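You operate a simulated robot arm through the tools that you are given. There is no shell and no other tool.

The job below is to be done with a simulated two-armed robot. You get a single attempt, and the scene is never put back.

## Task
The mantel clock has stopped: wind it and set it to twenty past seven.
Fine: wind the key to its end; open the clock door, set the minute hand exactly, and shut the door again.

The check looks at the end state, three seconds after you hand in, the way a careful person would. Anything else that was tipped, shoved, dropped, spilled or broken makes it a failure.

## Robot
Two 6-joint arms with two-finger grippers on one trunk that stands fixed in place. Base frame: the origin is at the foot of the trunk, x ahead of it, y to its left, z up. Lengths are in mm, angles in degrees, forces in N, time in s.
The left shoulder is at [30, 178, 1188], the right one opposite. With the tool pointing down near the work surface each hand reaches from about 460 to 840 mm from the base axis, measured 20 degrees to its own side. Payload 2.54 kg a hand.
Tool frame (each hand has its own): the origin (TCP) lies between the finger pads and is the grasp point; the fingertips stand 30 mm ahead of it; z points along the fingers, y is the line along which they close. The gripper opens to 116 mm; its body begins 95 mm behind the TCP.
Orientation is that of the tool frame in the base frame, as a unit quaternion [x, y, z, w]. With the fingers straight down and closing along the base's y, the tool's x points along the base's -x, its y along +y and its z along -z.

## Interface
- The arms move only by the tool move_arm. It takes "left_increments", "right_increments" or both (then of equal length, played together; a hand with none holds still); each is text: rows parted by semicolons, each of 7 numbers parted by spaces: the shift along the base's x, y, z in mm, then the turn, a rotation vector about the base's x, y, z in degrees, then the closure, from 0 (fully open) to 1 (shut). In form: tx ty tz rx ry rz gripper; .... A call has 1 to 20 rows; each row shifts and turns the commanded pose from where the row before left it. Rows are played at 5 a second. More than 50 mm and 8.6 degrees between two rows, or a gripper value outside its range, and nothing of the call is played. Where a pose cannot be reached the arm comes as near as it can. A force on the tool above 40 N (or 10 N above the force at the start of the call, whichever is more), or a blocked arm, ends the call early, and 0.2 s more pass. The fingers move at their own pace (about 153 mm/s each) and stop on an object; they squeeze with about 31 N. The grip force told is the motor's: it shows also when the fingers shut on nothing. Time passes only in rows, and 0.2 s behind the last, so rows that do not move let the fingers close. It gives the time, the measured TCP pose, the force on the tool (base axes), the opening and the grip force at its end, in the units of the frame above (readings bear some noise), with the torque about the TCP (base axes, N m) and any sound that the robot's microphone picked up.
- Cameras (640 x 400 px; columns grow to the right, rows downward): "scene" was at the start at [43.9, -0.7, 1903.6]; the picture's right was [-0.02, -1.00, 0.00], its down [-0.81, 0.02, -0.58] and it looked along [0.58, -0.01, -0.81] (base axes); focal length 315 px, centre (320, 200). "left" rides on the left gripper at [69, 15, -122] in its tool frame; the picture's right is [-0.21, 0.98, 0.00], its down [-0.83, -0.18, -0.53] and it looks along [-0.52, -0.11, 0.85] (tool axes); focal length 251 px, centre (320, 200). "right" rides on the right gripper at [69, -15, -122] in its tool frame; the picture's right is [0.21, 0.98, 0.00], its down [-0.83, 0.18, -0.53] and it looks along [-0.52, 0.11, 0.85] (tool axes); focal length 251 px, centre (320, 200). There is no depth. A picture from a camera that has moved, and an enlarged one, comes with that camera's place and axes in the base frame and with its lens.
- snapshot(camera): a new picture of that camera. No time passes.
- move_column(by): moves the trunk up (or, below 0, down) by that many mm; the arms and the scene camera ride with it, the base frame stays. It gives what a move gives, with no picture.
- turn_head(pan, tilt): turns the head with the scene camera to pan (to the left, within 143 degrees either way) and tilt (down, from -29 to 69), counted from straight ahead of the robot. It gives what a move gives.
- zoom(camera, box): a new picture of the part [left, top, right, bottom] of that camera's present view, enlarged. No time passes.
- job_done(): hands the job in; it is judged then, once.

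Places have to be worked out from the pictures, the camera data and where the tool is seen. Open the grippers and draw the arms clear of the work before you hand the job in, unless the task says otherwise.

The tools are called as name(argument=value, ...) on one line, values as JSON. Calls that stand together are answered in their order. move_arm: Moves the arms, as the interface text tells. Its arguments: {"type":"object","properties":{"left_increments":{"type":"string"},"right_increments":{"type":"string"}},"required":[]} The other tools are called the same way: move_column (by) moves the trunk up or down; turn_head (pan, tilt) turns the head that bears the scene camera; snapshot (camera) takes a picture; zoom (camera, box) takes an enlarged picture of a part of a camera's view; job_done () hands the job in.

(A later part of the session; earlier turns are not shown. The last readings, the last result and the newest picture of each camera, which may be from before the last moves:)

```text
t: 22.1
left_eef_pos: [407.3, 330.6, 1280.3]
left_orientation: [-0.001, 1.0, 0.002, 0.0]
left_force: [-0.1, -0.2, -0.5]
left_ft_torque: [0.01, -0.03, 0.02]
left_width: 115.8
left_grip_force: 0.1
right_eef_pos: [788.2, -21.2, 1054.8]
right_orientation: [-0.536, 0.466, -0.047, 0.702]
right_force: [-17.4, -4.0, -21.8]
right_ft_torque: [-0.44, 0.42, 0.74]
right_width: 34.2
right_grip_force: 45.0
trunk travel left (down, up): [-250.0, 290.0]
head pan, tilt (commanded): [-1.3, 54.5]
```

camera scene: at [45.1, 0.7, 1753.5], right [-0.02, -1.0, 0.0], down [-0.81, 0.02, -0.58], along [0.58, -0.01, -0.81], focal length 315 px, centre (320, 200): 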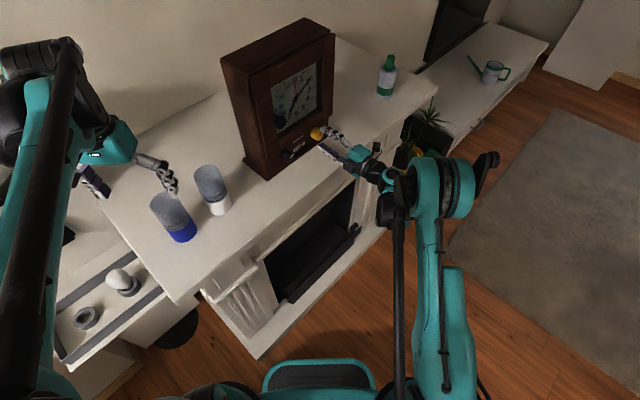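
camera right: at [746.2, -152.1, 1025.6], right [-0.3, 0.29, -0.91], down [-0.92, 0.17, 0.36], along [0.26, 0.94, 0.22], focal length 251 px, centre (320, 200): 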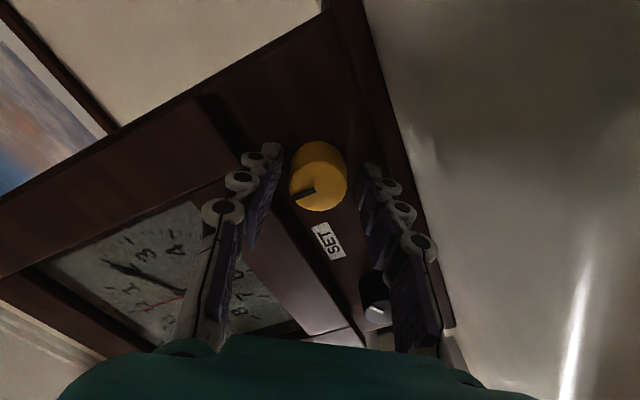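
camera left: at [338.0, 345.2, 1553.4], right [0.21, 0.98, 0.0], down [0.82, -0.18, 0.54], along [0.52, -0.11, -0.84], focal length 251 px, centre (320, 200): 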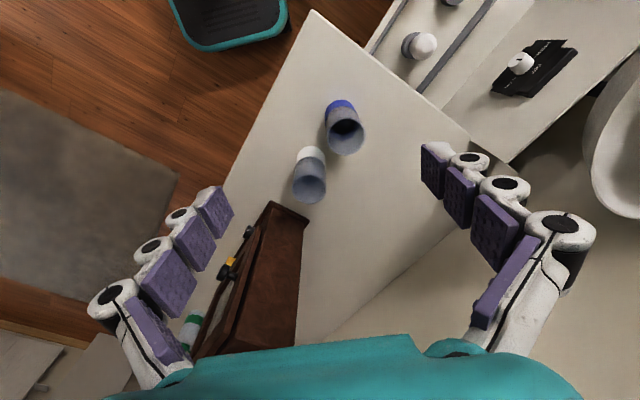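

The reading may still be settling, so I'll hold still for a moment and read again.

move_arm(right_increments="0 0 0 0 0 0 1; 0 0 0 0 0 0 1; 0 0 0 0 0 0 1")

```text
t: 22.9
left_eef_pos: [406.0, 330.2, 1280.4]
left_orientation: [-0.001, 1.0, 0.0, 0.001]
left_force: [0.5, -0.5, -0.3]
left_ft_torque: [-0.01, 0.0, -0.02]
left_width: 116.1
left_grip_force: 0.0
right_eef_pos: [788.6, -21.1, 1054.6]
right_orientation: [-0.536, 0.466, -0.047, 0.702]
right_force: [-25.5, -4.0, -29.8]
right_ft_torque: [-0.6, 0.51, 0.6]
right_width: 34.2
right_grip_force: 44.8
trunk travel left (down, up): [-250.0, 290.0]
head pan, tilt (commanded): [-1.3, 54.5]
```

Holding still, the side load keeps creeping up (now ~33 N along the closing line), so this grasp isn't settled. I'll ease the fingers open slightly to release, and read the free position.

move_arm(right_increments="0 0 0 0 0 0 0.66; 0 0 0 0 0 0 0.66; 0 0 0 0 0 0 0.66")

zoom(camera="right", box=[200, 100, 440, 320])

zoom(camera="scene", box=[295, 110, 355, 155])

```text
t: 23.8
left_eef_pos: [407.4, 330.7, 1280.0]
left_orientation: [-0.001, 1.0, 0.001, 0.0]
left_force: [1.0, 0.2, 0.0]
left_ft_torque: [0.03, -0.04, -0.02]
left_width: 115.9
left_grip_force: 0.1
right_eef_pos: [786.5, -20.8, 1055.1]
right_orientation: [-0.535, 0.466, -0.048, 0.703]
right_force: [1.4, 0.2, -0.2]
right_ft_torque: [0.0, 0.0, 0.0]
right_width: 39.8
right_grip_force: 0.0
trunk travel left (down, up): [-250.0, 290.0]
head pan, tilt (commanded): [-1.3, 54.5]
```

```text
1.82 times, centred on (320, 210) of right
camera zoom: at [747.8, -152.8, 1027.4], right [-0.3, 0.29, -0.91], down [-0.92, 0.17, 0.36], along [0.26, 0.94, 0.22], focal length 457 px, centre (320, 182)
```

zoom: 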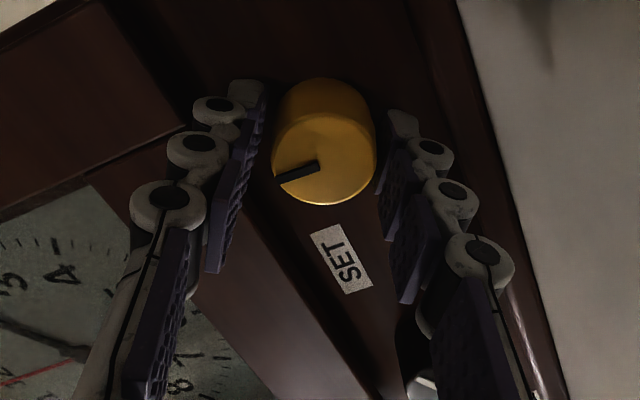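

```text
8.89 times, centred on (325, 132) of scene
camera zoom: at [44.0, -0.5, 1753.6], right [-0.02, -1.0, 0.0], down [-0.81, 0.02, -0.58], along [0.58, -0.01, -0.81], focal length 2799 px, centre (276, 800)
```

zoom: 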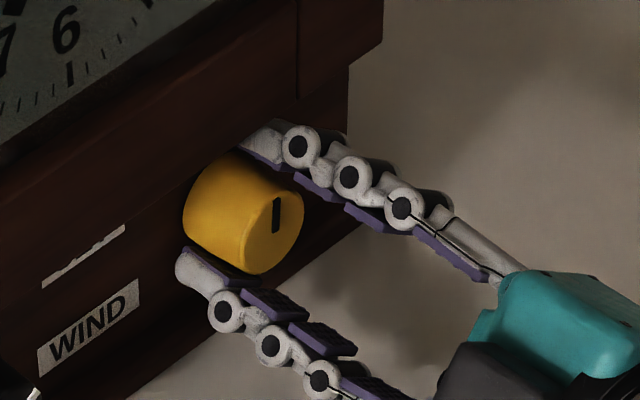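

At rest with the fingers just open the knob looks centred within ~1 mm. I'll close again here and watch how the load develops.

move_arm(right_increments="0 0 0 0 0 0 0.75; 0 0 0 0 0 0 0.75; 0 0 0 0 0 0 0.75; 0 0 0 0 0 0 0.75")

```text
t: 24.8
left_eef_pos: [407.0, 329.9, 1280.3]
left_orientation: [-0.001, 1.0, 0.001, 0.001]
left_force: [1.0, 0.3, -0.3]
left_ft_torque: [0.0, 0.03, 0.01]
left_width: 115.7
left_grip_force: 0.1
right_eef_pos: [787.5, -20.8, 1054.8]
right_orientation: [-0.536, 0.467, -0.047, 0.702]
right_force: [-11.1, 1.2, -14.9]
right_ft_torque: [-0.29, 0.28, 0.34]
right_width: 34.4
right_grip_force: 45.1
trunk travel left (down, up): [-250.0, 290.0]
head pan, tilt (commanded): [-1.3, 54.5]
```

Load is about 17 N along the closing line in the other direction, so centre lies ~0.7 mm lower. I'll trim that and hold to read.

move_arm(right_increments="-0.4 0.4 -0.7 0 0 0 0.75; 0 0 0 0 0 0 0.75; 0 0 0 0 0 0 0.75")

```text
t: 25.6
left_eef_pos: [407.6, 331.8, 1281.7]
left_orientation: [-0.001, 1.0, 0.0, 0.001]
left_force: [0.6, 0.4, -1.0]
left_ft_torque: [-0.03, -0.01, 0.02]
left_width: 116.0
left_grip_force: 0.0
right_eef_pos: [786.9, -20.1, 1053.6]
right_orientation: [-0.535, 0.466, -0.047, 0.702]
right_force: [-9.0, 0.7, -8.1]
right_ft_torque: [-0.12, 0.15, 0.33]
right_width: 34.3
right_grip_force: 44.8
trunk travel left (down, up): [-250.0, 290.0]
head pan, tilt (commanded): [-1.3, 54.5]
```

Better (~11 N). One more small trim, then I'll start turning clockwise gently by 12° and look at torque and the marker.

move_arm(right_increments="-0.3 0.3 -0.5 0 0 0 0.75; 0 0 0 2.1 2.1 0 0.75; 0 0 0 2.1 2.1 0 0.75; 0 0 0 2.1 2.1 0 0.75; 0 0 0 2.1 2.1 0 0.75; 0 0 0 0 0 0 0.75")

zoom(camera="scene", box=[295, 110, 355, 155])

zoom(camera="right", box=[200, 100, 440, 320])

```text
t: 26.9
left_eef_pos: [407.8, 330.5, 1281.6]
left_orientation: [-0.001, 1.0, 0.001, 0.001]
left_force: [0.5, -0.5, 0.2]
left_ft_torque: [-0.03, -0.01, -0.01]
left_width: 116.0
left_grip_force: 0.0
right_eef_pos: [787.5, -19.8, 1054.7]
right_orientation: [-0.484, 0.519, 0.026, 0.704]
right_force: [6.3, 1.1, 6.0]
right_ft_torque: [0.09, -0.13, -0.2]
right_width: 34.4
right_grip_force: 45.1
trunk travel left (down, up): [-250.0, 290.0]
head pan, tilt (commanded): [-1.3, 54.5]
```

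```text
8.89 times, centred on (325, 132) of scene
camera zoom: at [44.1, -0.3, 1753.6], right [-0.02, -1.0, 0.0], down [-0.81, 0.02, -0.58], along [0.58, -0.01, -0.81], focal length 2799 px, centre (276, 800)
```

zoom: 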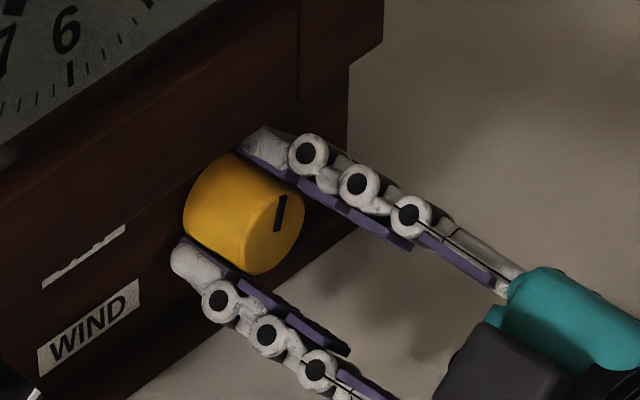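

```text
1.82 times, centred on (320, 210) of right
camera zoom: at [741.9, -147.1, 1013.6], right [-0.43, 0.42, -0.8], down [-0.85, 0.1, 0.51], along [0.29, 0.9, 0.31], focal length 457 px, centre (320, 182)
```

zoom: 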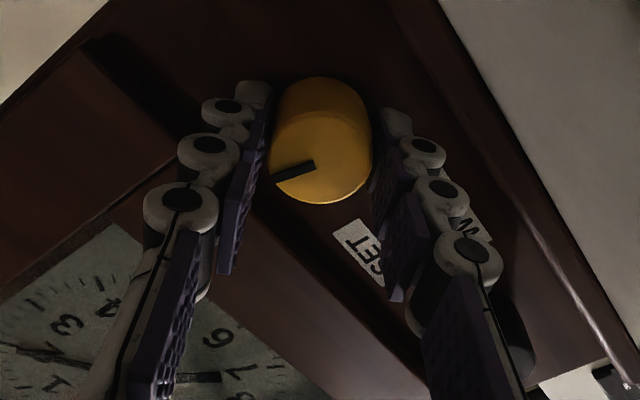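

The marker turned clockwise with the hand without slip and with little torque. I'll continue clockwise another 75°.

move_arm(right_increments="0 0 0 5.3 5.3 0 0.75; 0 0 0 5.3 5.3 0 0.75; 0 0 0 5.3 5.3 0 0.75; 0 0 0 5.3 5.3 0 0.75; 0 0 0 5.3 5.3 0 0.75; 0 0 0 5.3 5.3 0 0.75; 0 0 0 5.3 5.3 0 0.75; 0 0 0 5.3 5.3 0 0.75; 0 0 0 5.3 5.3 0 0.75; 0 0 0 5.3 5.3 0 0.75; 0 0 0 0 0 0 0.75")

zoom(camera="scene", box=[295, 110, 355, 155])

zoom(camera="right", box=[200, 100, 440, 320])

```text
t: 29.4
left_eef_pos: [406.6, 331.1, 1281.3]
left_orientation: [0.0, 1.0, 0.001, 0.002]
left_force: [0.0, 0.0, -0.8]
left_ft_torque: [-0.02, 0.02, -0.03]
left_width: 116.0
left_grip_force: 0.1
right_eef_pos: [786.2, -20.4, 1054.9]
right_orientation: [-0.071, 0.703, 0.453, 0.543]
right_force: [-2.3, 0.7, -3.4]
right_ft_torque: [-0.11, 0.16, 0.24]
right_width: 34.5
right_grip_force: 45.5
trunk travel left (down, up): [-250.0, 290.0]
head pan, tilt (commanded): [-1.3, 54.5]
```

```text
8.89 times, centred on (325, 132) of scene
camera zoom: at [43.9, -0.4, 1753.5], right [-0.02, -1.0, 0.0], down [-0.81, 0.02, -0.58], along [0.58, -0.01, -0.81], focal length 2799 px, centre (276, 800)
```

zoom: 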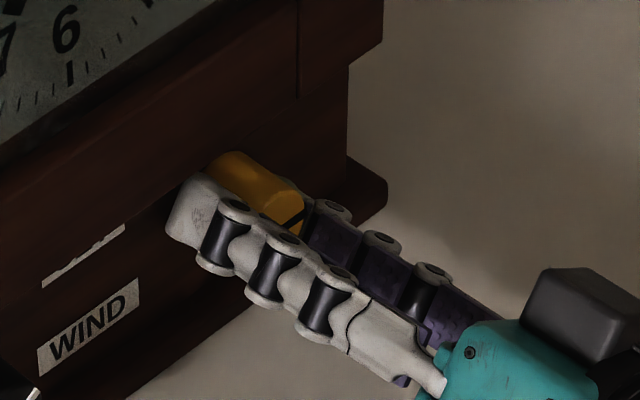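

```text
1.82 times, centred on (320, 210) of right
camera zoom: at [683.3, -88.5, 988.9], right [-0.66, 0.65, 0.37], down [-0.15, -0.6, 0.79], along [0.73, 0.47, 0.5], focal length 457 px, centre (320, 182)
```

zoom: 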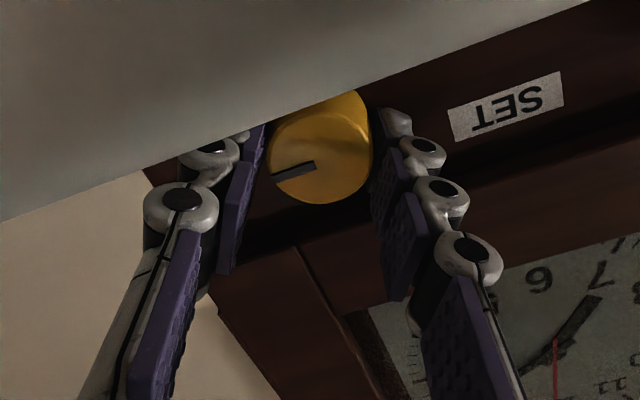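

Turned ~87° so far with no slip and little torque. I'll continue clockwise another 60°.

move_arm(right_increments="0 0 0 5.3 5.3 0 0.75; 0 0 0 5.3 5.3 0 0.75; 0 0 0 5.3 5.3 0 0.75; 0 0 0 5.3 5.3 0 0.75; 0 0 0 5.3 5.3 0 0.75; 0 0 0 5.3 5.3 0 0.75; 0 0 0 5.3 5.3 0 0.75; 0 0 0 5.3 5.3 0 0.75; 0 0 0 0 0 0 0.75")

zoom(camera="scene", box=[295, 110, 355, 155])

zoom(camera="right", box=[200, 100, 440, 320])

```text
t: 31.4
left_eef_pos: [406.5, 331.0, 1280.0]
left_orientation: [-0.001, 1.0, 0.001, 0.001]
left_force: [-0.4, 0.2, -0.8]
left_ft_torque: [0.02, -0.02, 0.0]
left_width: 116.1
left_grip_force: 0.1
right_eef_pos: [786.4, -19.7, 1056.8]
right_orientation: [0.29, 0.641, 0.666, 0.247]
right_force: [-12.0, 3.2, -7.5]
right_ft_torque: [-0.06, 0.08, 0.49]
right_width: 34.6
right_grip_force: 44.9
trunk travel left (down, up): [-250.0, 290.0]
head pan, tilt (commanded): [-1.3, 54.5]
```

```text
8.89 times, centred on (325, 132) of scene
camera zoom: at [42.8, 0.2, 1753.6], right [-0.02, -1.0, 0.0], down [-0.81, 0.02, -0.58], along [0.58, -0.01, -0.81], focal length 2799 px, centre (276, 800)
```

zoom: 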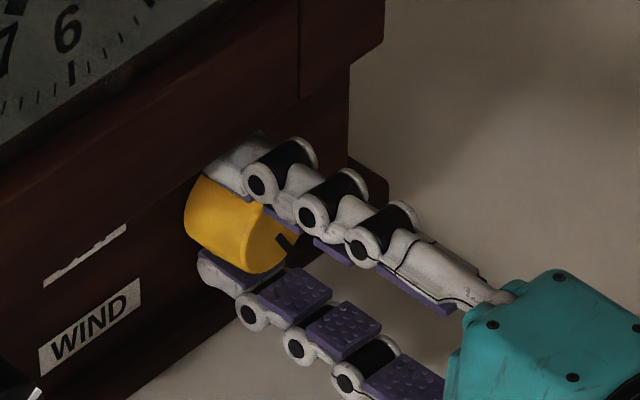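

```text
1.82 times, centred on (320, 210) of right
camera zoom: at [651.5, -56.7, 1044.0], right [-0.11, 0.1, 0.99], down [0.22, -0.97, 0.12], along [0.97, 0.23, 0.08], focal length 457 px, centre (320, 182)
```

zoom: 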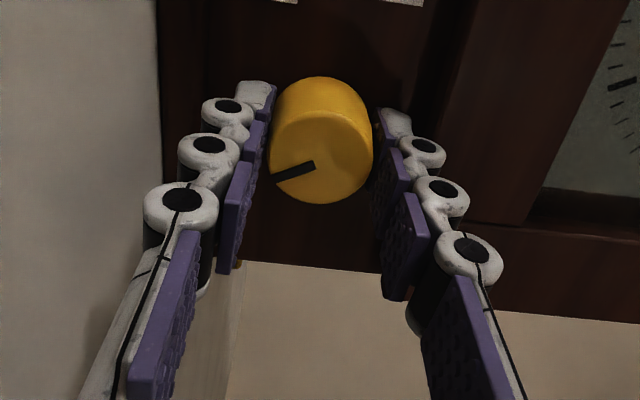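

Key is turned about 147° and still free. I'll continue another 45° and watch for wrist limits.

move_arm(right_increments="0 0 0 5.3 5.3 0 0.75; 0 0 0 5.3 5.3 0 0.75; 0 0 0 5.3 5.3 0 0.75; 0 0 0 5.3 5.3 0 0.75; 0 0 0 5.3 5.3 0 0.75; 0 0 0 5.3 5.3 0 0.75; 0 0 0 0 0 0 0.75")

zoom(camera="scene", box=[295, 110, 355, 155])

zoom(camera="right", box=[200, 100, 440, 320])

```text
t: 33.0
left_eef_pos: [405.3, 332.5, 1281.4]
left_orientation: [-0.002, 1.0, 0.002, 0.002]
left_force: [-0.4, 0.0, 0.9]
left_ft_torque: [0.03, -0.02, -0.01]
left_width: 116.1
left_grip_force: 0.1
right_eef_pos: [785.9, -18.4, 1055.8]
right_orientation: [0.515, 0.479, 0.71, -0.023]
right_force: [-6.6, 5.3, 2.6]
right_ft_torque: [0.17, -0.14, 0.41]
right_width: 34.7
right_grip_force: 45.4
trunk travel left (down, up): [-250.0, 290.0]
head pan, tilt (commanded): [-1.3, 54.5]
```

```text
8.89 times, centred on (325, 132) of scene
camera zoom: at [42.5, 0.3, 1753.6], right [-0.02, -1.0, 0.0], down [-0.81, 0.02, -0.58], along [0.58, -0.01, -0.81], focal length 2799 px, centre (276, 800)
```

zoom: 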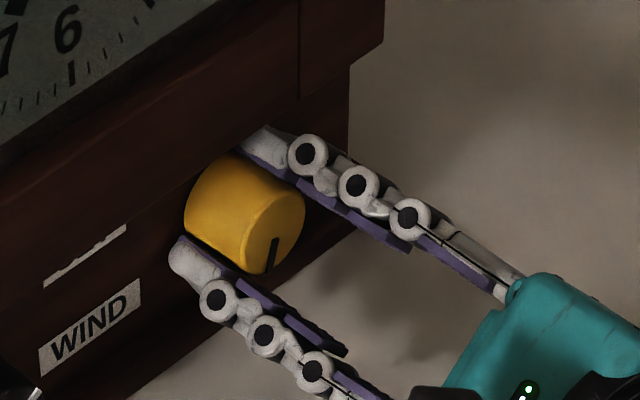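

```text
1.82 times, centred on (320, 210) of right
camera zoom: at [660.3, -65.4, 1096.9], right [0.42, -0.43, 0.8], down [0.1, -0.85, -0.51], along [0.9, 0.29, -0.31], focal length 457 px, centre (320, 182)
```

zoom: 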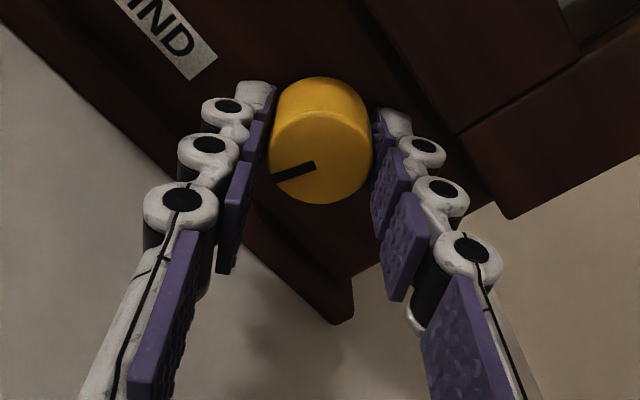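

About 192° turned, torque still low, camera now above the hand. Continuing another 52°.

move_arm(right_increments="0 0 0 5.3 5.3 0 0.75; 0 0 0 5.3 5.3 0 0.75; 0 0 0 5.3 5.3 0 0.75; 0 0 0 5.3 5.3 0 0.75; 0 0 0 5.3 5.3 0 0.75; 0 0 0 5.3 5.3 0 0.75; 0 0 0 5.3 5.3 0 0.75; 0 0 0 0 0 0 0.75")

zoom(camera="scene", box=[295, 110, 355, 155])

zoom(camera="right", box=[200, 100, 440, 320])

```text
t: 34.8
left_eef_pos: [405.9, 332.0, 1280.7]
left_orientation: [-0.001, 1.0, 0.0, 0.002]
left_force: [0.1, 0.1, 0.0]
left_ft_torque: [-0.01, -0.04, -0.02]
left_width: 116.1
left_grip_force: 0.0
right_eef_pos: [785.4, -18.7, 1055.0]
right_orientation: [0.677, 0.199, 0.625, -0.332]
right_force: [12.4, 6.0, 24.2]
right_ft_torque: [0.54, -0.53, -0.17]
right_width: 34.5
right_grip_force: 45.3
trunk travel left (down, up): [-250.0, 290.0]
head pan, tilt (commanded): [-1.3, 54.5]
```

```text
8.89 times, centred on (325, 132) of scene
camera zoom: at [42.6, 0.5, 1753.7], right [-0.02, -1.0, 0.0], down [-0.81, 0.02, -0.58], along [0.58, -0.01, -0.81], focal length 2799 px, centre (276, 800)
```

zoom: 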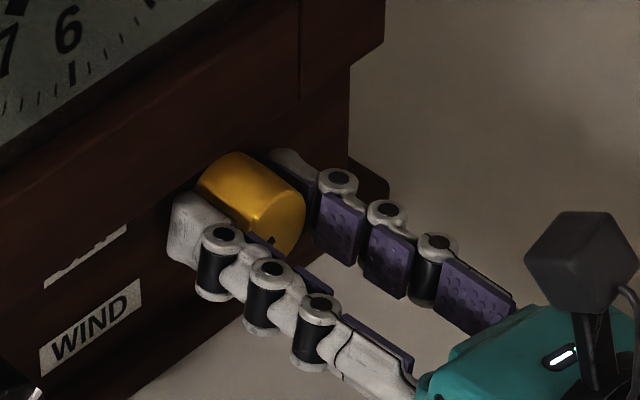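

```text
1.82 times, centred on (320, 210) of right
camera zoom: at [699.5, -104.7, 1126.4], right [0.7, -0.71, 0.02], down [-0.37, -0.38, -0.85], along [0.61, 0.59, -0.53], focal length 457 px, centre (320, 182)
```

zoom: 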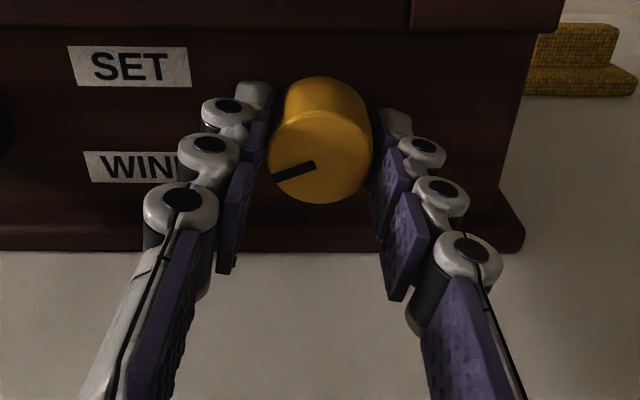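

About 245° turned; side load has risen to ~28 N upward, so I'll nudge the hand ~1.2 mm that way and continue 30°.

move_arm(right_increments="0.3 0.1 1.2 0 0 0 0.75; 0 0 0 5.3 5.3 0 0.75; 0 0 0 5.3 5.3 0 0.75; 0 0 0 5.3 5.3 0 0.75; 0 0 0 5.3 5.3 0 0.75; 0 0 0 0 0 0 0.75")

zoom(camera="scene", box=[295, 110, 355, 155])

zoom(camera="right", box=[200, 100, 440, 320])

```text
t: 36.1
left_eef_pos: [408.2, 331.4, 1281.9]
left_orientation: [-0.001, 1.0, 0.001, 0.001]
left_force: [0.3, 0.0, 0.4]
left_ft_torque: [-0.04, -0.01, 0.02]
left_width: 116.1
left_grip_force: 0.0
right_eef_pos: [787.2, -19.8, 1055.2]
right_orientation: [0.707, 0.019, 0.517, -0.482]
right_force: [7.6, 0.5, 12.7]
right_ft_torque: [0.23, -0.2, -0.1]
right_width: 34.4
right_grip_force: 45.2
trunk travel left (down, up): [-250.0, 290.0]
head pan, tilt (commanded): [-1.3, 54.5]
```

```text
8.89 times, centred on (325, 132) of scene
camera zoom: at [43.3, -0.4, 1753.6], right [-0.02, -1.0, 0.0], down [-0.81, 0.02, -0.58], along [0.58, -0.01, -0.81], focal length 2799 px, centre (276, 800)
```

zoom: 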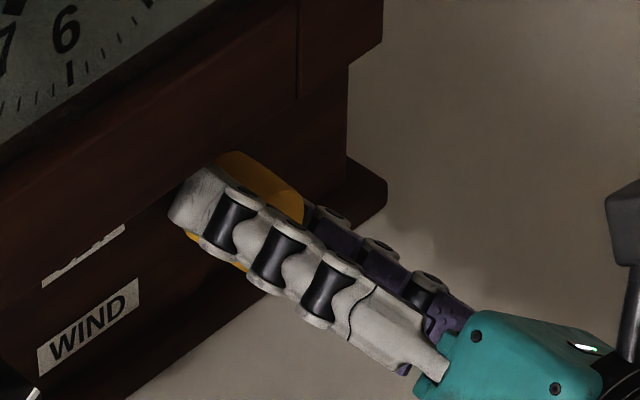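

```text
1.82 times, centred on (320, 210) of right
camera zoom: at [724.8, -130.0, 1118.1], right [0.61, -0.62, -0.49], down [-0.67, -0.08, -0.74], along [0.42, 0.78, -0.47], focal length 457 px, centre (320, 182)
```

zoom: 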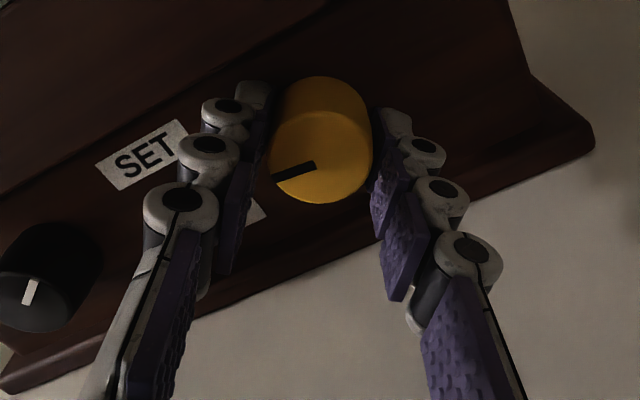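

Load has eased, key at about 275°. I'll continue another 45°.

move_arm(right_increments="0 0 0 5.3 5.3 0 0.75; 0 0 0 5.3 5.3 0 0.75; 0 0 0 5.3 5.3 0 0.75; 0 0 0 5.3 5.3 0 0.75; 0 0 0 5.3 5.3 0 0.75; 0 0 0 5.3 5.3 0 0.75; 0 0 0 0 0 0 0.75")

zoom(camera="right", box=[200, 100, 440, 320])

```text
t: 37.8
left_eef_pos: [407.9, 328.9, 1280.8]
left_orientation: [0.0, 1.0, 0.001, 0.0]
left_force: [0.2, 0.3, 0.6]
left_ft_torque: [-0.03, -0.03, -0.01]
left_width: 116.0
left_grip_force: 0.1
right_eef_pos: [786.8, -20.1, 1053.7]
right_orientation: [0.655, -0.235, 0.311, -0.647]
right_force: [-12.4, -9.0, -16.2]
right_ft_torque: [-0.65, 0.5, 0.1]
right_width: 34.8
right_grip_force: 44.5
right hand out of reach, approached as far as the arm can: row 6
trunk travel left (down, up): [-250.0, 290.0]
head pan, tilt (commanded): [-1.3, 54.5]
```

```text
1.82 times, centred on (320, 210) of right
camera zoom: at [747.3, -154.4, 1073.2], right [0.24, -0.2, -0.95], down [-0.94, 0.2, -0.28], along [0.25, 0.96, -0.14], focal length 457 px, centre (320, 182)
```

zoom: 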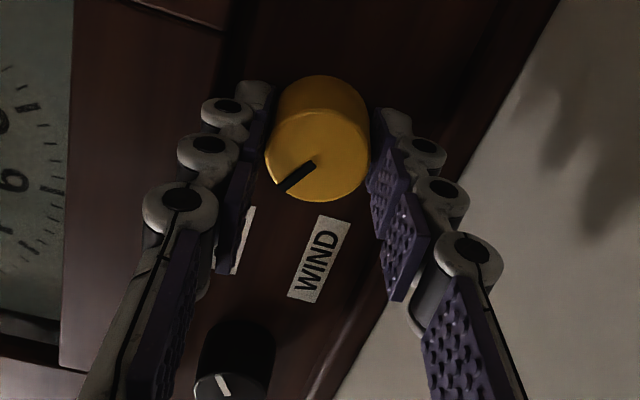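

The marker now lags the hand by ~20°, so the knob has stopped turning while the hand slipped — possibly the end stop near 300°. I'll open slightly, back straight out and look at the marker.

move_arm(right_increments="0 0 0 0 0 0 0.66; 0 0 0 0 0 0 0.66; -9 -9 0 0 0 0 0.66; -9 -9 0 0 0 0 0.66; -9 -9 0 0 0 0 0.66; -9 -9 0 0 0 0 0.66; 0 0 0 0 0 0 0.66")

snapshot(camera="right")

zoom(camera="scene", box=[270, 85, 350, 165])

```text
t: 39.4
left_eef_pos: [406.4, 329.9, 1280.6]
left_orientation: [-0.001, 1.0, 0.0, 0.001]
left_force: [1.3, -0.2, 0.5]
left_ft_torque: [0.03, -0.02, 0.01]
left_width: 115.9
left_grip_force: 0.1
right_eef_pos: [750.6, -56.4, 1056.0]
right_orientation: [0.655, -0.234, 0.312, -0.647]
right_force: [0.7, 0.4, -0.7]
right_ft_torque: [-0.01, 0.04, -0.04]
right_width: 39.4
right_grip_force: 0.3
trunk travel left (down, up): [-250.0, 290.0]
head pan, tilt (commanded): [-1.3, 54.5]
```

```text
taken
camera right: at [711.6, -190.0, 1074.5], right [0.24, -0.2, -0.95], down [-0.94, 0.2, -0.28], along [0.25, 0.96, -0.14], focal length 251 px, centre (320, 200)
```

right: 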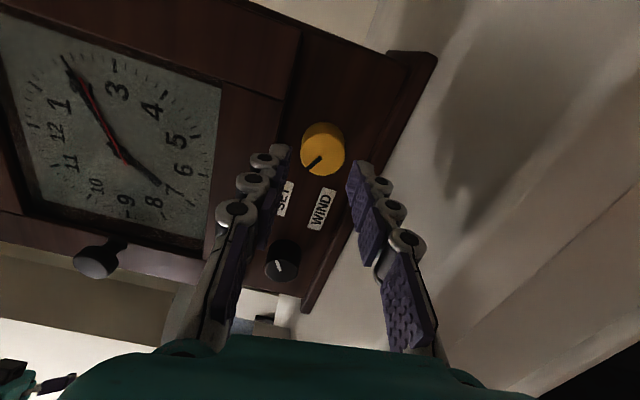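

```text
5.00 times, centred on (310, 125) of scene
camera zoom: at [44.1, -0.4, 1753.5], right [-0.02, -1.0, 0.0], down [-0.81, 0.02, -0.58], along [0.58, -0.01, -0.81], focal length 1575 px, centre (370, 575)
```

zoom: 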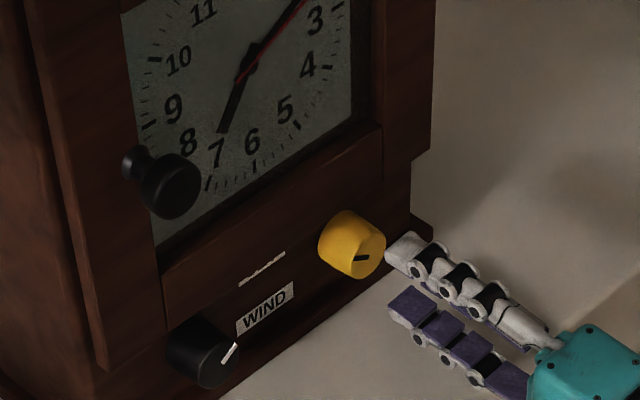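

The marker now points near 10 o'clock (~300°), and the red second hand has started to move, so the clock runs. I'll roll the hand back 120° here and regrip to confirm the key is really at its stop.

move_arm(right_increments="0 0 0 -5.3 -5.3 0 0.6; 0 0 0 -5.3 -5.3 0 0.6; 0 0 0 -5.3 -5.3 0 0.6; 0 0 0 -5.3 -5.3 0 0.6; 0 0 0 -5.3 -5.3 0 0.6; 0 0 0 -5.3 -5.3 0 0.6; 0 0 0 -5.3 -5.3 0 0.6; 0 0 0 -5.3 -5.3 0 0.6; 0 0 0 -5.3 -5.3 0 0.6; 0 0 0 -5.3 -5.3 0 0.6; 0 0 0 -5.3 -5.3 0 0.6; 0 0 0 -5.3 -5.3 0 0.6; 0 0 0 0 0 0 0.6")

snapshot(camera="right")

zoom(camera="scene", box=[265, 50, 345, 150])

```text
t: 42.1
left_eef_pos: [406.3, 331.0, 1280.2]
left_orientation: [-0.001, 1.0, 0.0, 0.0]
left_force: [0.6, 0.7, -0.3]
left_ft_torque: [0.0, -0.02, 0.0]
left_width: 115.7
left_grip_force: 0.0
right_eef_pos: [750.3, -55.7, 1056.5]
right_orientation: [0.632, 0.313, 0.665, -0.247]
right_force: [-0.5, -0.1, 0.3]
right_ft_torque: [0.0, 0.01, 0.04]
right_width: 46.4
right_grip_force: 0.0
trunk travel left (down, up): [-250.0, 290.0]
head pan, tilt (commanded): [-1.3, 54.5]
```

```text
taken
camera right: at [651.8, -130.2, 1122.3], right [0.69, -0.65, 0.31], down [-0.17, -0.57, -0.81], along [0.7, 0.5, -0.5], focal length 251 px, centre (320, 200)
```

right: 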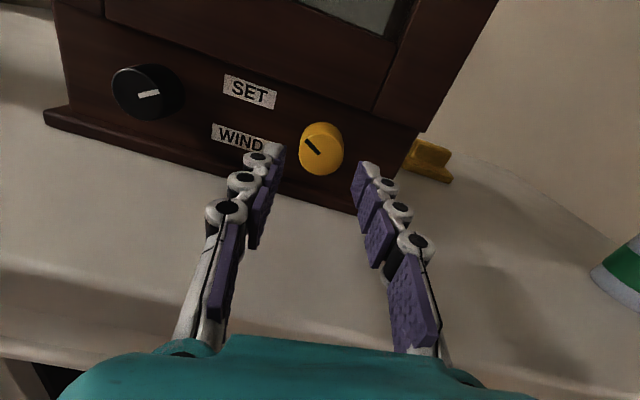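

```text
4.00 times, centred on (305, 100) of scene
camera zoom: at [43.9, -0.6, 1753.5], right [-0.02, -1.0, 0.0], down [-0.81, 0.02, -0.58], along [0.58, -0.01, -0.81], focal length 1260 px, centre (380, 600)
```

zoom: 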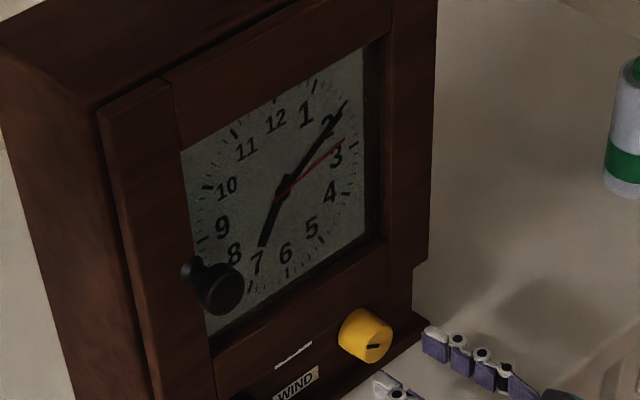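

The second hand moved ~3 s in 2.7 s, so the clock runs in real time. The knob is in line and ~61 mm ahead; I'll advance 50 mm and grip it again with the fingers level.

move_arm(right_increments="9 9 -0.5 0 0 0 0.6; 9 9 -0.5 0 0 0 0.6; 9 9 0 0 0 0 0.6; 9 9 0 0 0 0 0.6; 0 0 0 0 0 0 0.6; 0 0 0 0 0 0 0.75; 0 0 0 0 0 0 0.75; 0 0 0 0 0 0 0.75")

zoom(camera="right", box=[200, 100, 440, 320])

```text
t: 44.0
left_eef_pos: [407.3, 330.4, 1279.8]
left_orientation: [0.0, 1.0, 0.001, 0.0]
left_force: [0.2, -1.0, 0.2]
left_ft_torque: [-0.01, -0.02, 0.01]
left_width: 115.9
left_grip_force: 0.1
right_eef_pos: [786.9, -20.3, 1054.1]
right_orientation: [0.632, 0.311, 0.665, -0.248]
right_force: [2.7, -1.9, 2.1]
right_ft_torque: [0.03, 0.01, -0.14]
right_width: 34.4
right_grip_force: 44.6
trunk travel left (down, up): [-250.0, 290.0]
head pan, tilt (commanded): [-1.3, 54.5]
```

```text
1.82 times, centred on (320, 210) of right
camera zoom: at [687.9, -94.7, 1120.9], right [0.69, -0.65, 0.31], down [-0.17, -0.57, -0.81], along [0.7, 0.5, -0.5], focal length 457 px, centre (320, 182)
```

zoom: 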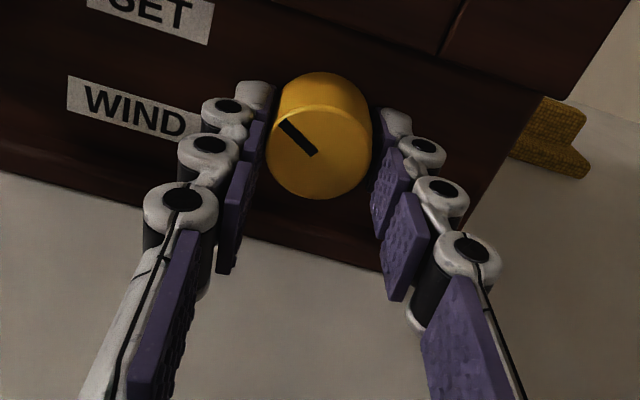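

A clean grip with little side load. I'll turn 12° clockwise in small steps and read the torque about the knob axis.

move_arm(right_increments="0 0 0 2.12 2.12 0 0.75; 0 0 0 2.12 2.12 0 0.75; 0 0 0 2.12 2.12 0 0.75; 0 0 0 2.12 2.12 0 0.75")

zoom(camera="right", box=[200, 100, 440, 320])

```text
t: 45.0
left_eef_pos: [407.7, 330.1, 1281.0]
left_orientation: [-0.001, 1.0, 0.001, 0.001]
left_force: [-0.4, -0.5, 0.1]
left_ft_torque: [-0.01, 0.01, 0.0]
left_width: 116.2
left_grip_force: 0.1
right_eef_pos: [786.8, -20.4, 1054.9]
right_orientation: [0.66, 0.241, 0.638, -0.316]
right_force: [1.1, -3.0, 0.3]
right_ft_torque: [-0.59, -0.54, -0.03]
right_width: 35.0
right_grip_force: 44.4
trunk travel left (down, up): [-250.0, 290.0]
head pan, tilt (commanded): [-1.3, 54.5]
```

```text
1.82 times, centred on (320, 210) of right
camera zoom: at [697.8, -104.8, 1123.5], right [0.72, -0.68, 0.11], down [-0.29, -0.44, -0.85], along [0.63, 0.58, -0.52], focal length 457 px, centre (320, 182)
```

zoom: 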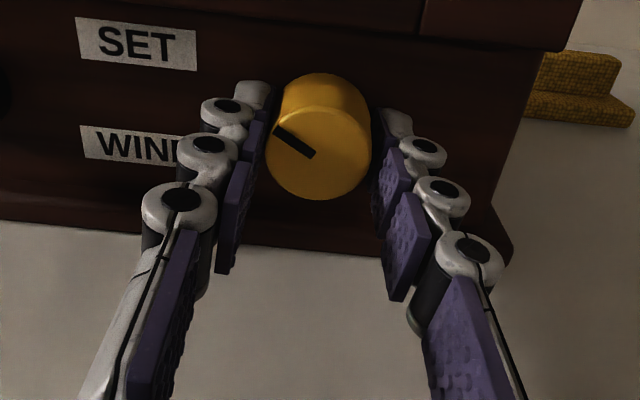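

Torque about the axis rose to about −0.8 N·m and the marker began slipping in the grip, so this is the stop. I'll press another 8° to be sure it doesn't go further.

move_arm(right_increments="0 0 0 1.41 1.41 0 0.75; 0 0 0 1.41 1.41 0 0.75; 0 0 0 1.41 1.41 0 0.75; 0 0 0 1.41 1.41 0 0.75")

zoom(camera="right", box=[200, 100, 440, 320])

```text
t: 46.0
left_eef_pos: [407.2, 331.0, 1281.2]
left_orientation: [-0.001, 1.0, 0.002, 0.002]
left_force: [-0.3, 1.1, -0.6]
left_ft_torque: [-0.03, -0.02, -0.02]
left_width: 116.1
left_grip_force: 0.1
right_eef_pos: [785.9, -20.3, 1053.9]
right_orientation: [0.673, 0.196, 0.615, -0.36]
right_force: [-1.6, -3.2, -0.9]
right_ft_torque: [-0.38, -0.2, -0.11]
right_width: 34.9
right_grip_force: 45.5
trunk travel left (down, up): [-250.0, 290.0]
head pan, tilt (commanded): [-1.3, 54.5]
```

```text
1.82 times, centred on (320, 210) of right
camera zoom: at [704.5, -111.6, 1123.4], right [0.73, -0.69, -0.03], down [-0.38, -0.36, -0.85], along [0.58, 0.63, -0.52], focal length 457 px, centre (320, 182)
```

zoom: 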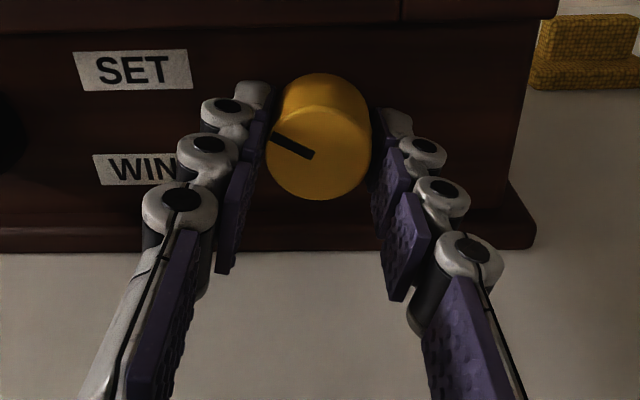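

The extra 8° only slipped in the grip, so the key is at its end stop (marker ~300–305°). I'll release and back away, then look at the door and its pull.

move_arm(right_increments="0 0 0 0 0 0 0.6; 0 0 0 0 0 0 0.55; -15 -15 0 0 0 0 0.5; -20 -20 0 0 0 0 0.5; -20 -20 15 0 0 0 0.5; -20 -20 25 0 0 0 0.5; -10 0 30 0 0 0 0.5; 0 0 30 0 0 0 0.5; 0 0 0 0 0 0 0.5")

snapshot(camera="right")

zoom(camera="scene", box=[210, 10, 350, 190])

```text
t: 48.0
left_eef_pos: [407.7, 331.0, 1280.2]
left_orientation: [0.0, 1.0, 0.001, 0.001]
left_force: [0.5, 0.3, -0.4]
left_ft_torque: [-0.03, 0.01, 0.02]
left_width: 116.2
left_grip_force: 0.1
right_eef_pos: [702.3, -95.7, 1155.2]
right_orientation: [0.673, 0.196, 0.615, -0.361]
right_force: [-0.5, 0.3, 0.3]
right_ft_torque: [0.04, -0.04, 0.02]
right_width: 58.0
right_grip_force: 0.0
trunk travel left (down, up): [-250.0, 290.0]
head pan, tilt (commanded): [-1.3, 54.5]
```

```text
taken
camera right: at [620.0, -186.8, 1223.5], right [0.72, -0.69, -0.03], down [-0.38, -0.36, -0.85], along [0.58, 0.63, -0.52], focal length 251 px, centre (320, 200)
```

right: 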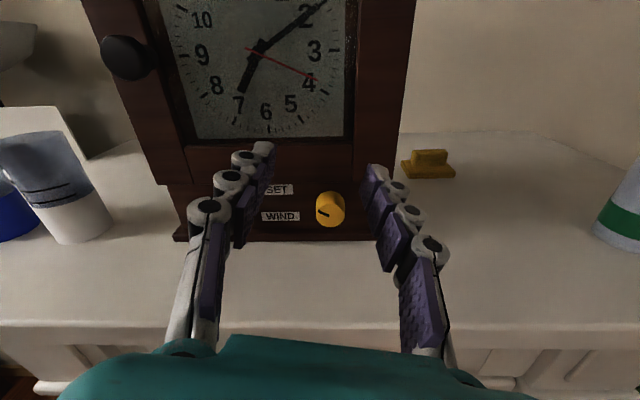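

```text
2.22 times, centred on (280, 100) of scene
camera zoom: at [44.5, -0.6, 1753.5], right [-0.02, -1.0, 0.0], down [-0.81, 0.02, -0.58], along [0.58, -0.01, -0.81], focal length 700 px, centre (409, 422)
```

zoom: 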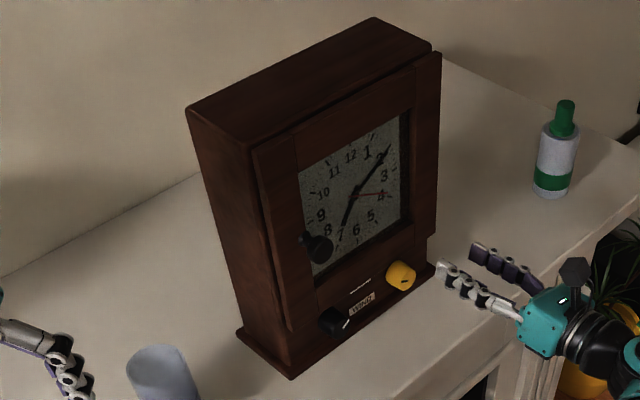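

The dial centre works out near (770,54,1224) and the black door pull's cap near (670,90,1222), ~27 mm proud of the door; the hinge must be at the right edge (~lateral +140). I'll move the right hand in front of the pull, rolling back ~105° so the fingers close vertically (letting the pull pivot as the door swings).

move_arm(right_increments="-5.4 10.2 4.8 -5.3 -5.3 0 0.5; -5.4 10.2 4.8 -5.3 -5.3 0 0.5; -5.4 10.2 4.8 -5.3 -5.3 0 0.5; -5.4 10.2 4.8 -5.3 -5.3 0 0.5; -5.4 10.2 4.8 -5.3 -5.3 0 0.5; -5.4 10.2 4.8 -5.3 -5.3 0 0.5; -5.4 10.2 4.8 -5.3 -5.3 0 0.5; -5.4 10.2 4.8 -5.3 -5.3 0 0.5; -5.4 10.2 4.8 -5.3 -5.3 0 0.5; -5.4 10.2 4.8 -5.3 -5.3 0 0.5; -5.4 10.2 4.8 -5.3 -5.3 0 0.5; -5.4 10.2 4.8 -5.3 -5.3 0 0.5; -5.4 10.2 4.8 -5.3 -5.3 0 0.5; -5.4 10.2 4.8 -5.3 -5.3 0 0.5; 0 0 0 0 0 0 0.5")

snapshot(camera="right")

snapshot(camera="scene")

```text
t: 51.1
left_eef_pos: [406.6, 331.6, 1280.1]
left_orientation: [0.0, 1.0, 0.001, 0.002]
left_force: [0.4, -0.3, -0.2]
left_ft_torque: [0.02, 0.0, -0.01]
left_width: 115.8
left_grip_force: 0.1
right_eef_pos: [625.7, 47.6, 1221.9]
right_orientation: [0.267, 0.666, 0.643, 0.269]
right_force: [-0.1, 0.2, 0.2]
right_ft_torque: [0.0, 0.02, 0.05]
right_width: 57.9
right_grip_force: 0.1
trunk travel left (down, up): [-250.0, 290.0]
head pan, tilt (commanded): [-1.3, 54.5]
```

```text
taken
camera right: at [492.2, 8.2, 1209.6], right [-0.14, 0.18, 0.97], down [0.22, -0.95, 0.21], along [0.97, 0.24, 0.1], focal length 251 px, centre (320, 200)
```

right: 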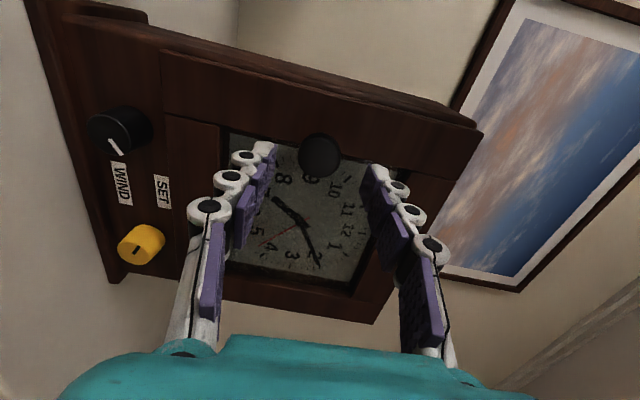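

```text
taken
camera scene: at [44.2, -0.9, 1753.5], right [-0.02, -1.0, 0.0], down [-0.81, 0.02, -0.58], along [0.58, -0.01, -0.81], focal length 315 px, centre (320, 200)
```

scene: 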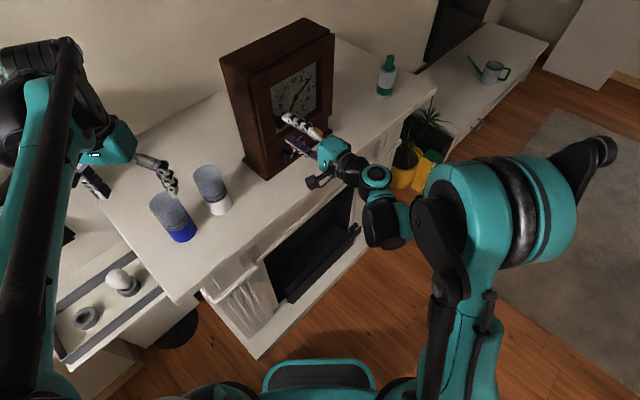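

The pull sits exactly on the tool axis, ~60 mm ahead. I'll advance 50 mm and close on it.

move_arm(right_increments="9 9 0 0 0 0 0.5; 9 9 0 0 0 0 0.5; 9 9 0 0 0 0 0.5; 8.4 8.4 0 0 0 0 0.5; 0 0 0 0 0 0 0.5")

snapshot(camera="right")

zoom(camera="scene", box=[240, 90, 360, 180])

```text
t: 52.4
left_eef_pos: [406.9, 332.4, 1281.5]
left_orientation: [-0.001, 1.0, 0.001, 0.001]
left_force: [0.0, -0.6, -0.5]
left_ft_torque: [0.04, -0.02, 0.01]
left_width: 116.0
left_grip_force: 0.0
right_eef_pos: [661.5, 82.6, 1221.9]
right_orientation: [0.267, 0.666, 0.643, 0.268]
right_force: [0.5, 0.3, -0.8]
right_ft_torque: [0.0, -0.01, -0.02]
right_width: 58.0
right_grip_force: 0.0
trunk travel left (down, up): [-250.0, 290.0]
head pan, tilt (commanded): [-1.3, 54.5]
```

```text
taken
camera right: at [527.8, 43.3, 1209.8], right [-0.14, 0.18, 0.97], down [0.22, -0.95, 0.21], along [0.97, 0.24, 0.1], focal length 251 px, centre (320, 200)
```

right: 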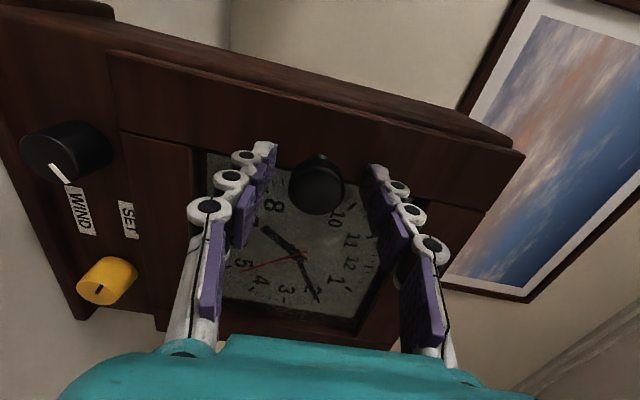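

```text
4.44 times, centred on (300, 135) of scene
camera zoom: at [43.5, -0.7, 1753.6], right [-0.02, -1.0, 0.0], down [-0.81, 0.02, -0.58], along [0.58, -0.01, -0.81], focal length 1400 px, centre (409, 489)
```

zoom: 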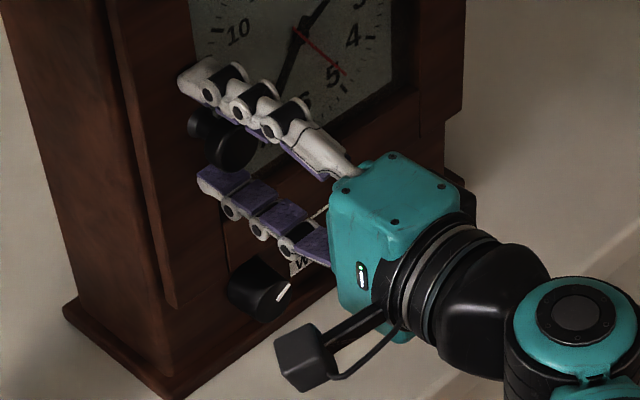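

The pull is between the pads with no contact force. Closing now.

move_arm(right_increments="0 0 0 0 0 0 0.7; 0 0 0 0 0 0 0.9; 0 0 0 0 0 0 0.9; 0 0 0 0 0 0 0.9")

zoom(camera="right", box=[200, 100, 440, 320])

```text
t: 53.5
left_eef_pos: [407.4, 330.9, 1281.5]
left_orientation: [-0.001, 1.0, 0.001, 0.001]
left_force: [-0.5, 0.0, 0.8]
left_ft_torque: [0.01, 0.02, 0.01]
left_width: 115.8
left_grip_force: 0.1
right_eef_pos: [661.1, 82.5, 1221.0]
right_orientation: [0.266, 0.667, 0.642, 0.267]
right_force: [-3.3, -1.8, -15.5]
right_ft_torque: [0.45, 0.02, -0.01]
right_width: 30.2
right_grip_force: 45.0
trunk travel left (down, up): [-250.0, 290.0]
head pan, tilt (commanded): [-1.3, 54.5]
stopped in row 4 (right hand): the force on the tool passed its limit at 41 N (the readings are from after the stop); the commanded pose is now the measured one
```

```text
1.82 times, centred on (320, 210) of right
camera zoom: at [528.0, 43.1, 1208.3], right [-0.14, 0.18, 0.97], down [0.22, -0.95, 0.21], along [0.97, 0.24, 0.1], focal length 457 px, centre (320, 182)
```

zoom: 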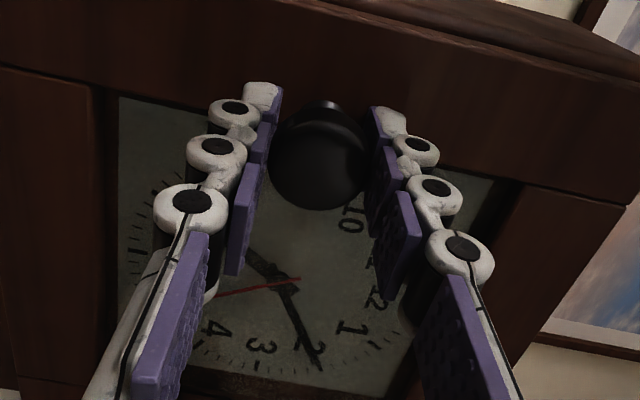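

Gripped at 30 mm width. I'll start pulling along the arc about the hinge (≈(864,-50)), 2° per row with matching yaw.

move_arm(right_increments="-4.4 -7.2 0 0 0 2 0.9; -4.3 -7.3 0 0 0 2 0.9; 0 0 0 0 0 0 0.9")

snapshot(camera="right")

zoom(camera="scene", box=[200, 10, 360, 190])

```text
t: 54.3
left_eef_pos: [406.6, 332.0, 1280.8]
left_orientation: [-0.001, 1.0, 0.001, 0.001]
left_force: [0.8, 0.3, 0.1]
left_ft_torque: [0.04, 0.02, 0.02]
left_width: 116.0
left_grip_force: 0.1
right_eef_pos: [651.4, 70.3, 1220.1]
right_orientation: [0.242, 0.677, 0.651, 0.244]
right_force: [-8.2, 4.5, -23.4]
right_ft_torque: [0.08, -0.2, -0.29]
right_width: 30.3
right_grip_force: 45.5
trunk travel left (down, up): [-250.0, 290.0]
head pan, tilt (commanded): [-1.3, 54.5]
```

```text
taken
camera right: at [521.9, 20.6, 1208.3], right [-0.16, 0.17, 0.97], down [0.29, -0.93, 0.21], along [0.95, 0.31, 0.1], focal length 251 px, centre (320, 200)
```

right: 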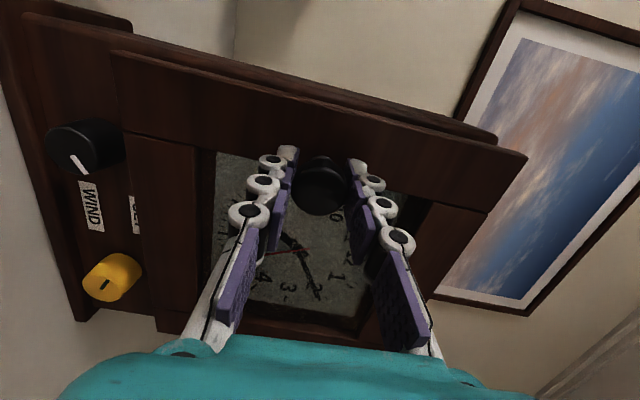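

```text
2.22 times, centred on (280, 100) of scene
camera zoom: at [44.9, 0.7, 1753.4], right [-0.02, -1.0, 0.0], down [-0.81, 0.02, -0.58], along [0.58, -0.01, -0.81], focal length 700 px, centre (409, 422)
```

zoom: 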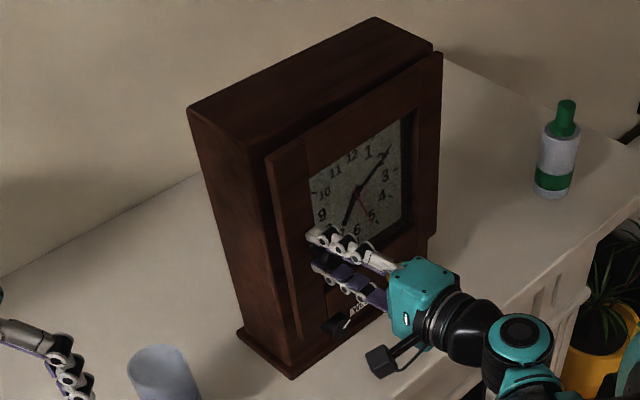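

The door swings open cleanly and the case stays put. There's ~23 N downward on the hand, so I'll ease down 1.5 mm while swinging on to about 20°.

move_arm(right_increments="-7.8 -15 -0.5 0 0 4 0.9; -6.6 -15.6 -0.5 0 0 4 0.9; -5.6 -16 -0.5 0 0 4 0.9; -4.4 -16.3 0 0 0 4 0.9; 0 0 0 0 0 0 0.9")

snapshot(camera="right")

snapshot(camera="scene")

```text
t: 55.6
left_eef_pos: [405.9, 329.9, 1281.3]
left_orientation: [-0.001, 1.0, 0.002, 0.001]
left_force: [0.1, -1.0, 0.0]
left_ft_torque: [0.01, 0.04, 0.01]
left_width: 116.3
left_grip_force: 0.1
right_eef_pos: [622.7, 7.6, 1218.6]
right_orientation: [0.141, 0.704, 0.68, 0.149]
right_force: [-12.0, 6.5, 0.9]
right_ft_torque: [0.0, -0.35, 0.82]
right_width: 30.5
right_grip_force: 44.9
trunk travel left (down, up): [-250.0, 290.0]
head pan, tilt (commanded): [-1.3, 54.5]
stopped in row 5 (right hand): the force on the tool passed its limit at 41 N (the readings are from after the stop); the commanded pose is now the measured one
```

```text
taken
camera right: at [512.2, -77.7, 1208.0], right [-0.2, 0.12, 0.97], down [0.54, -0.81, 0.21], along [0.82, 0.57, 0.1], focal length 251 px, centre (320, 200)
```

right: 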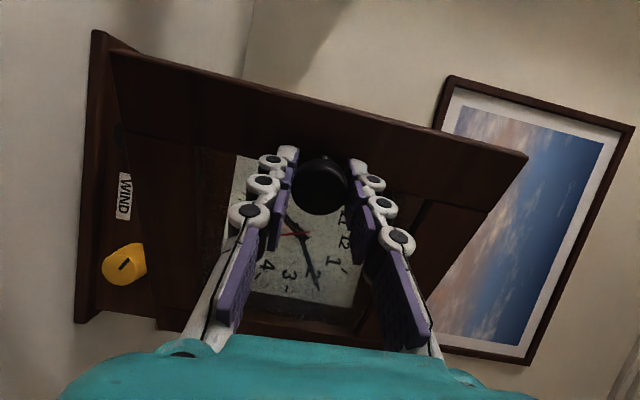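

```text
taken
camera scene: at [42.1, -1.3, 1753.9], right [-0.02, -1.0, 0.0], down [-0.81, 0.02, -0.58], along [0.58, -0.01, -0.81], focal length 315 px, centre (320, 200)
```

scene: 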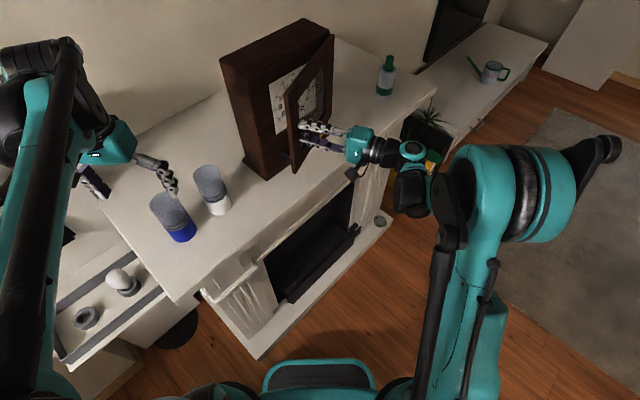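

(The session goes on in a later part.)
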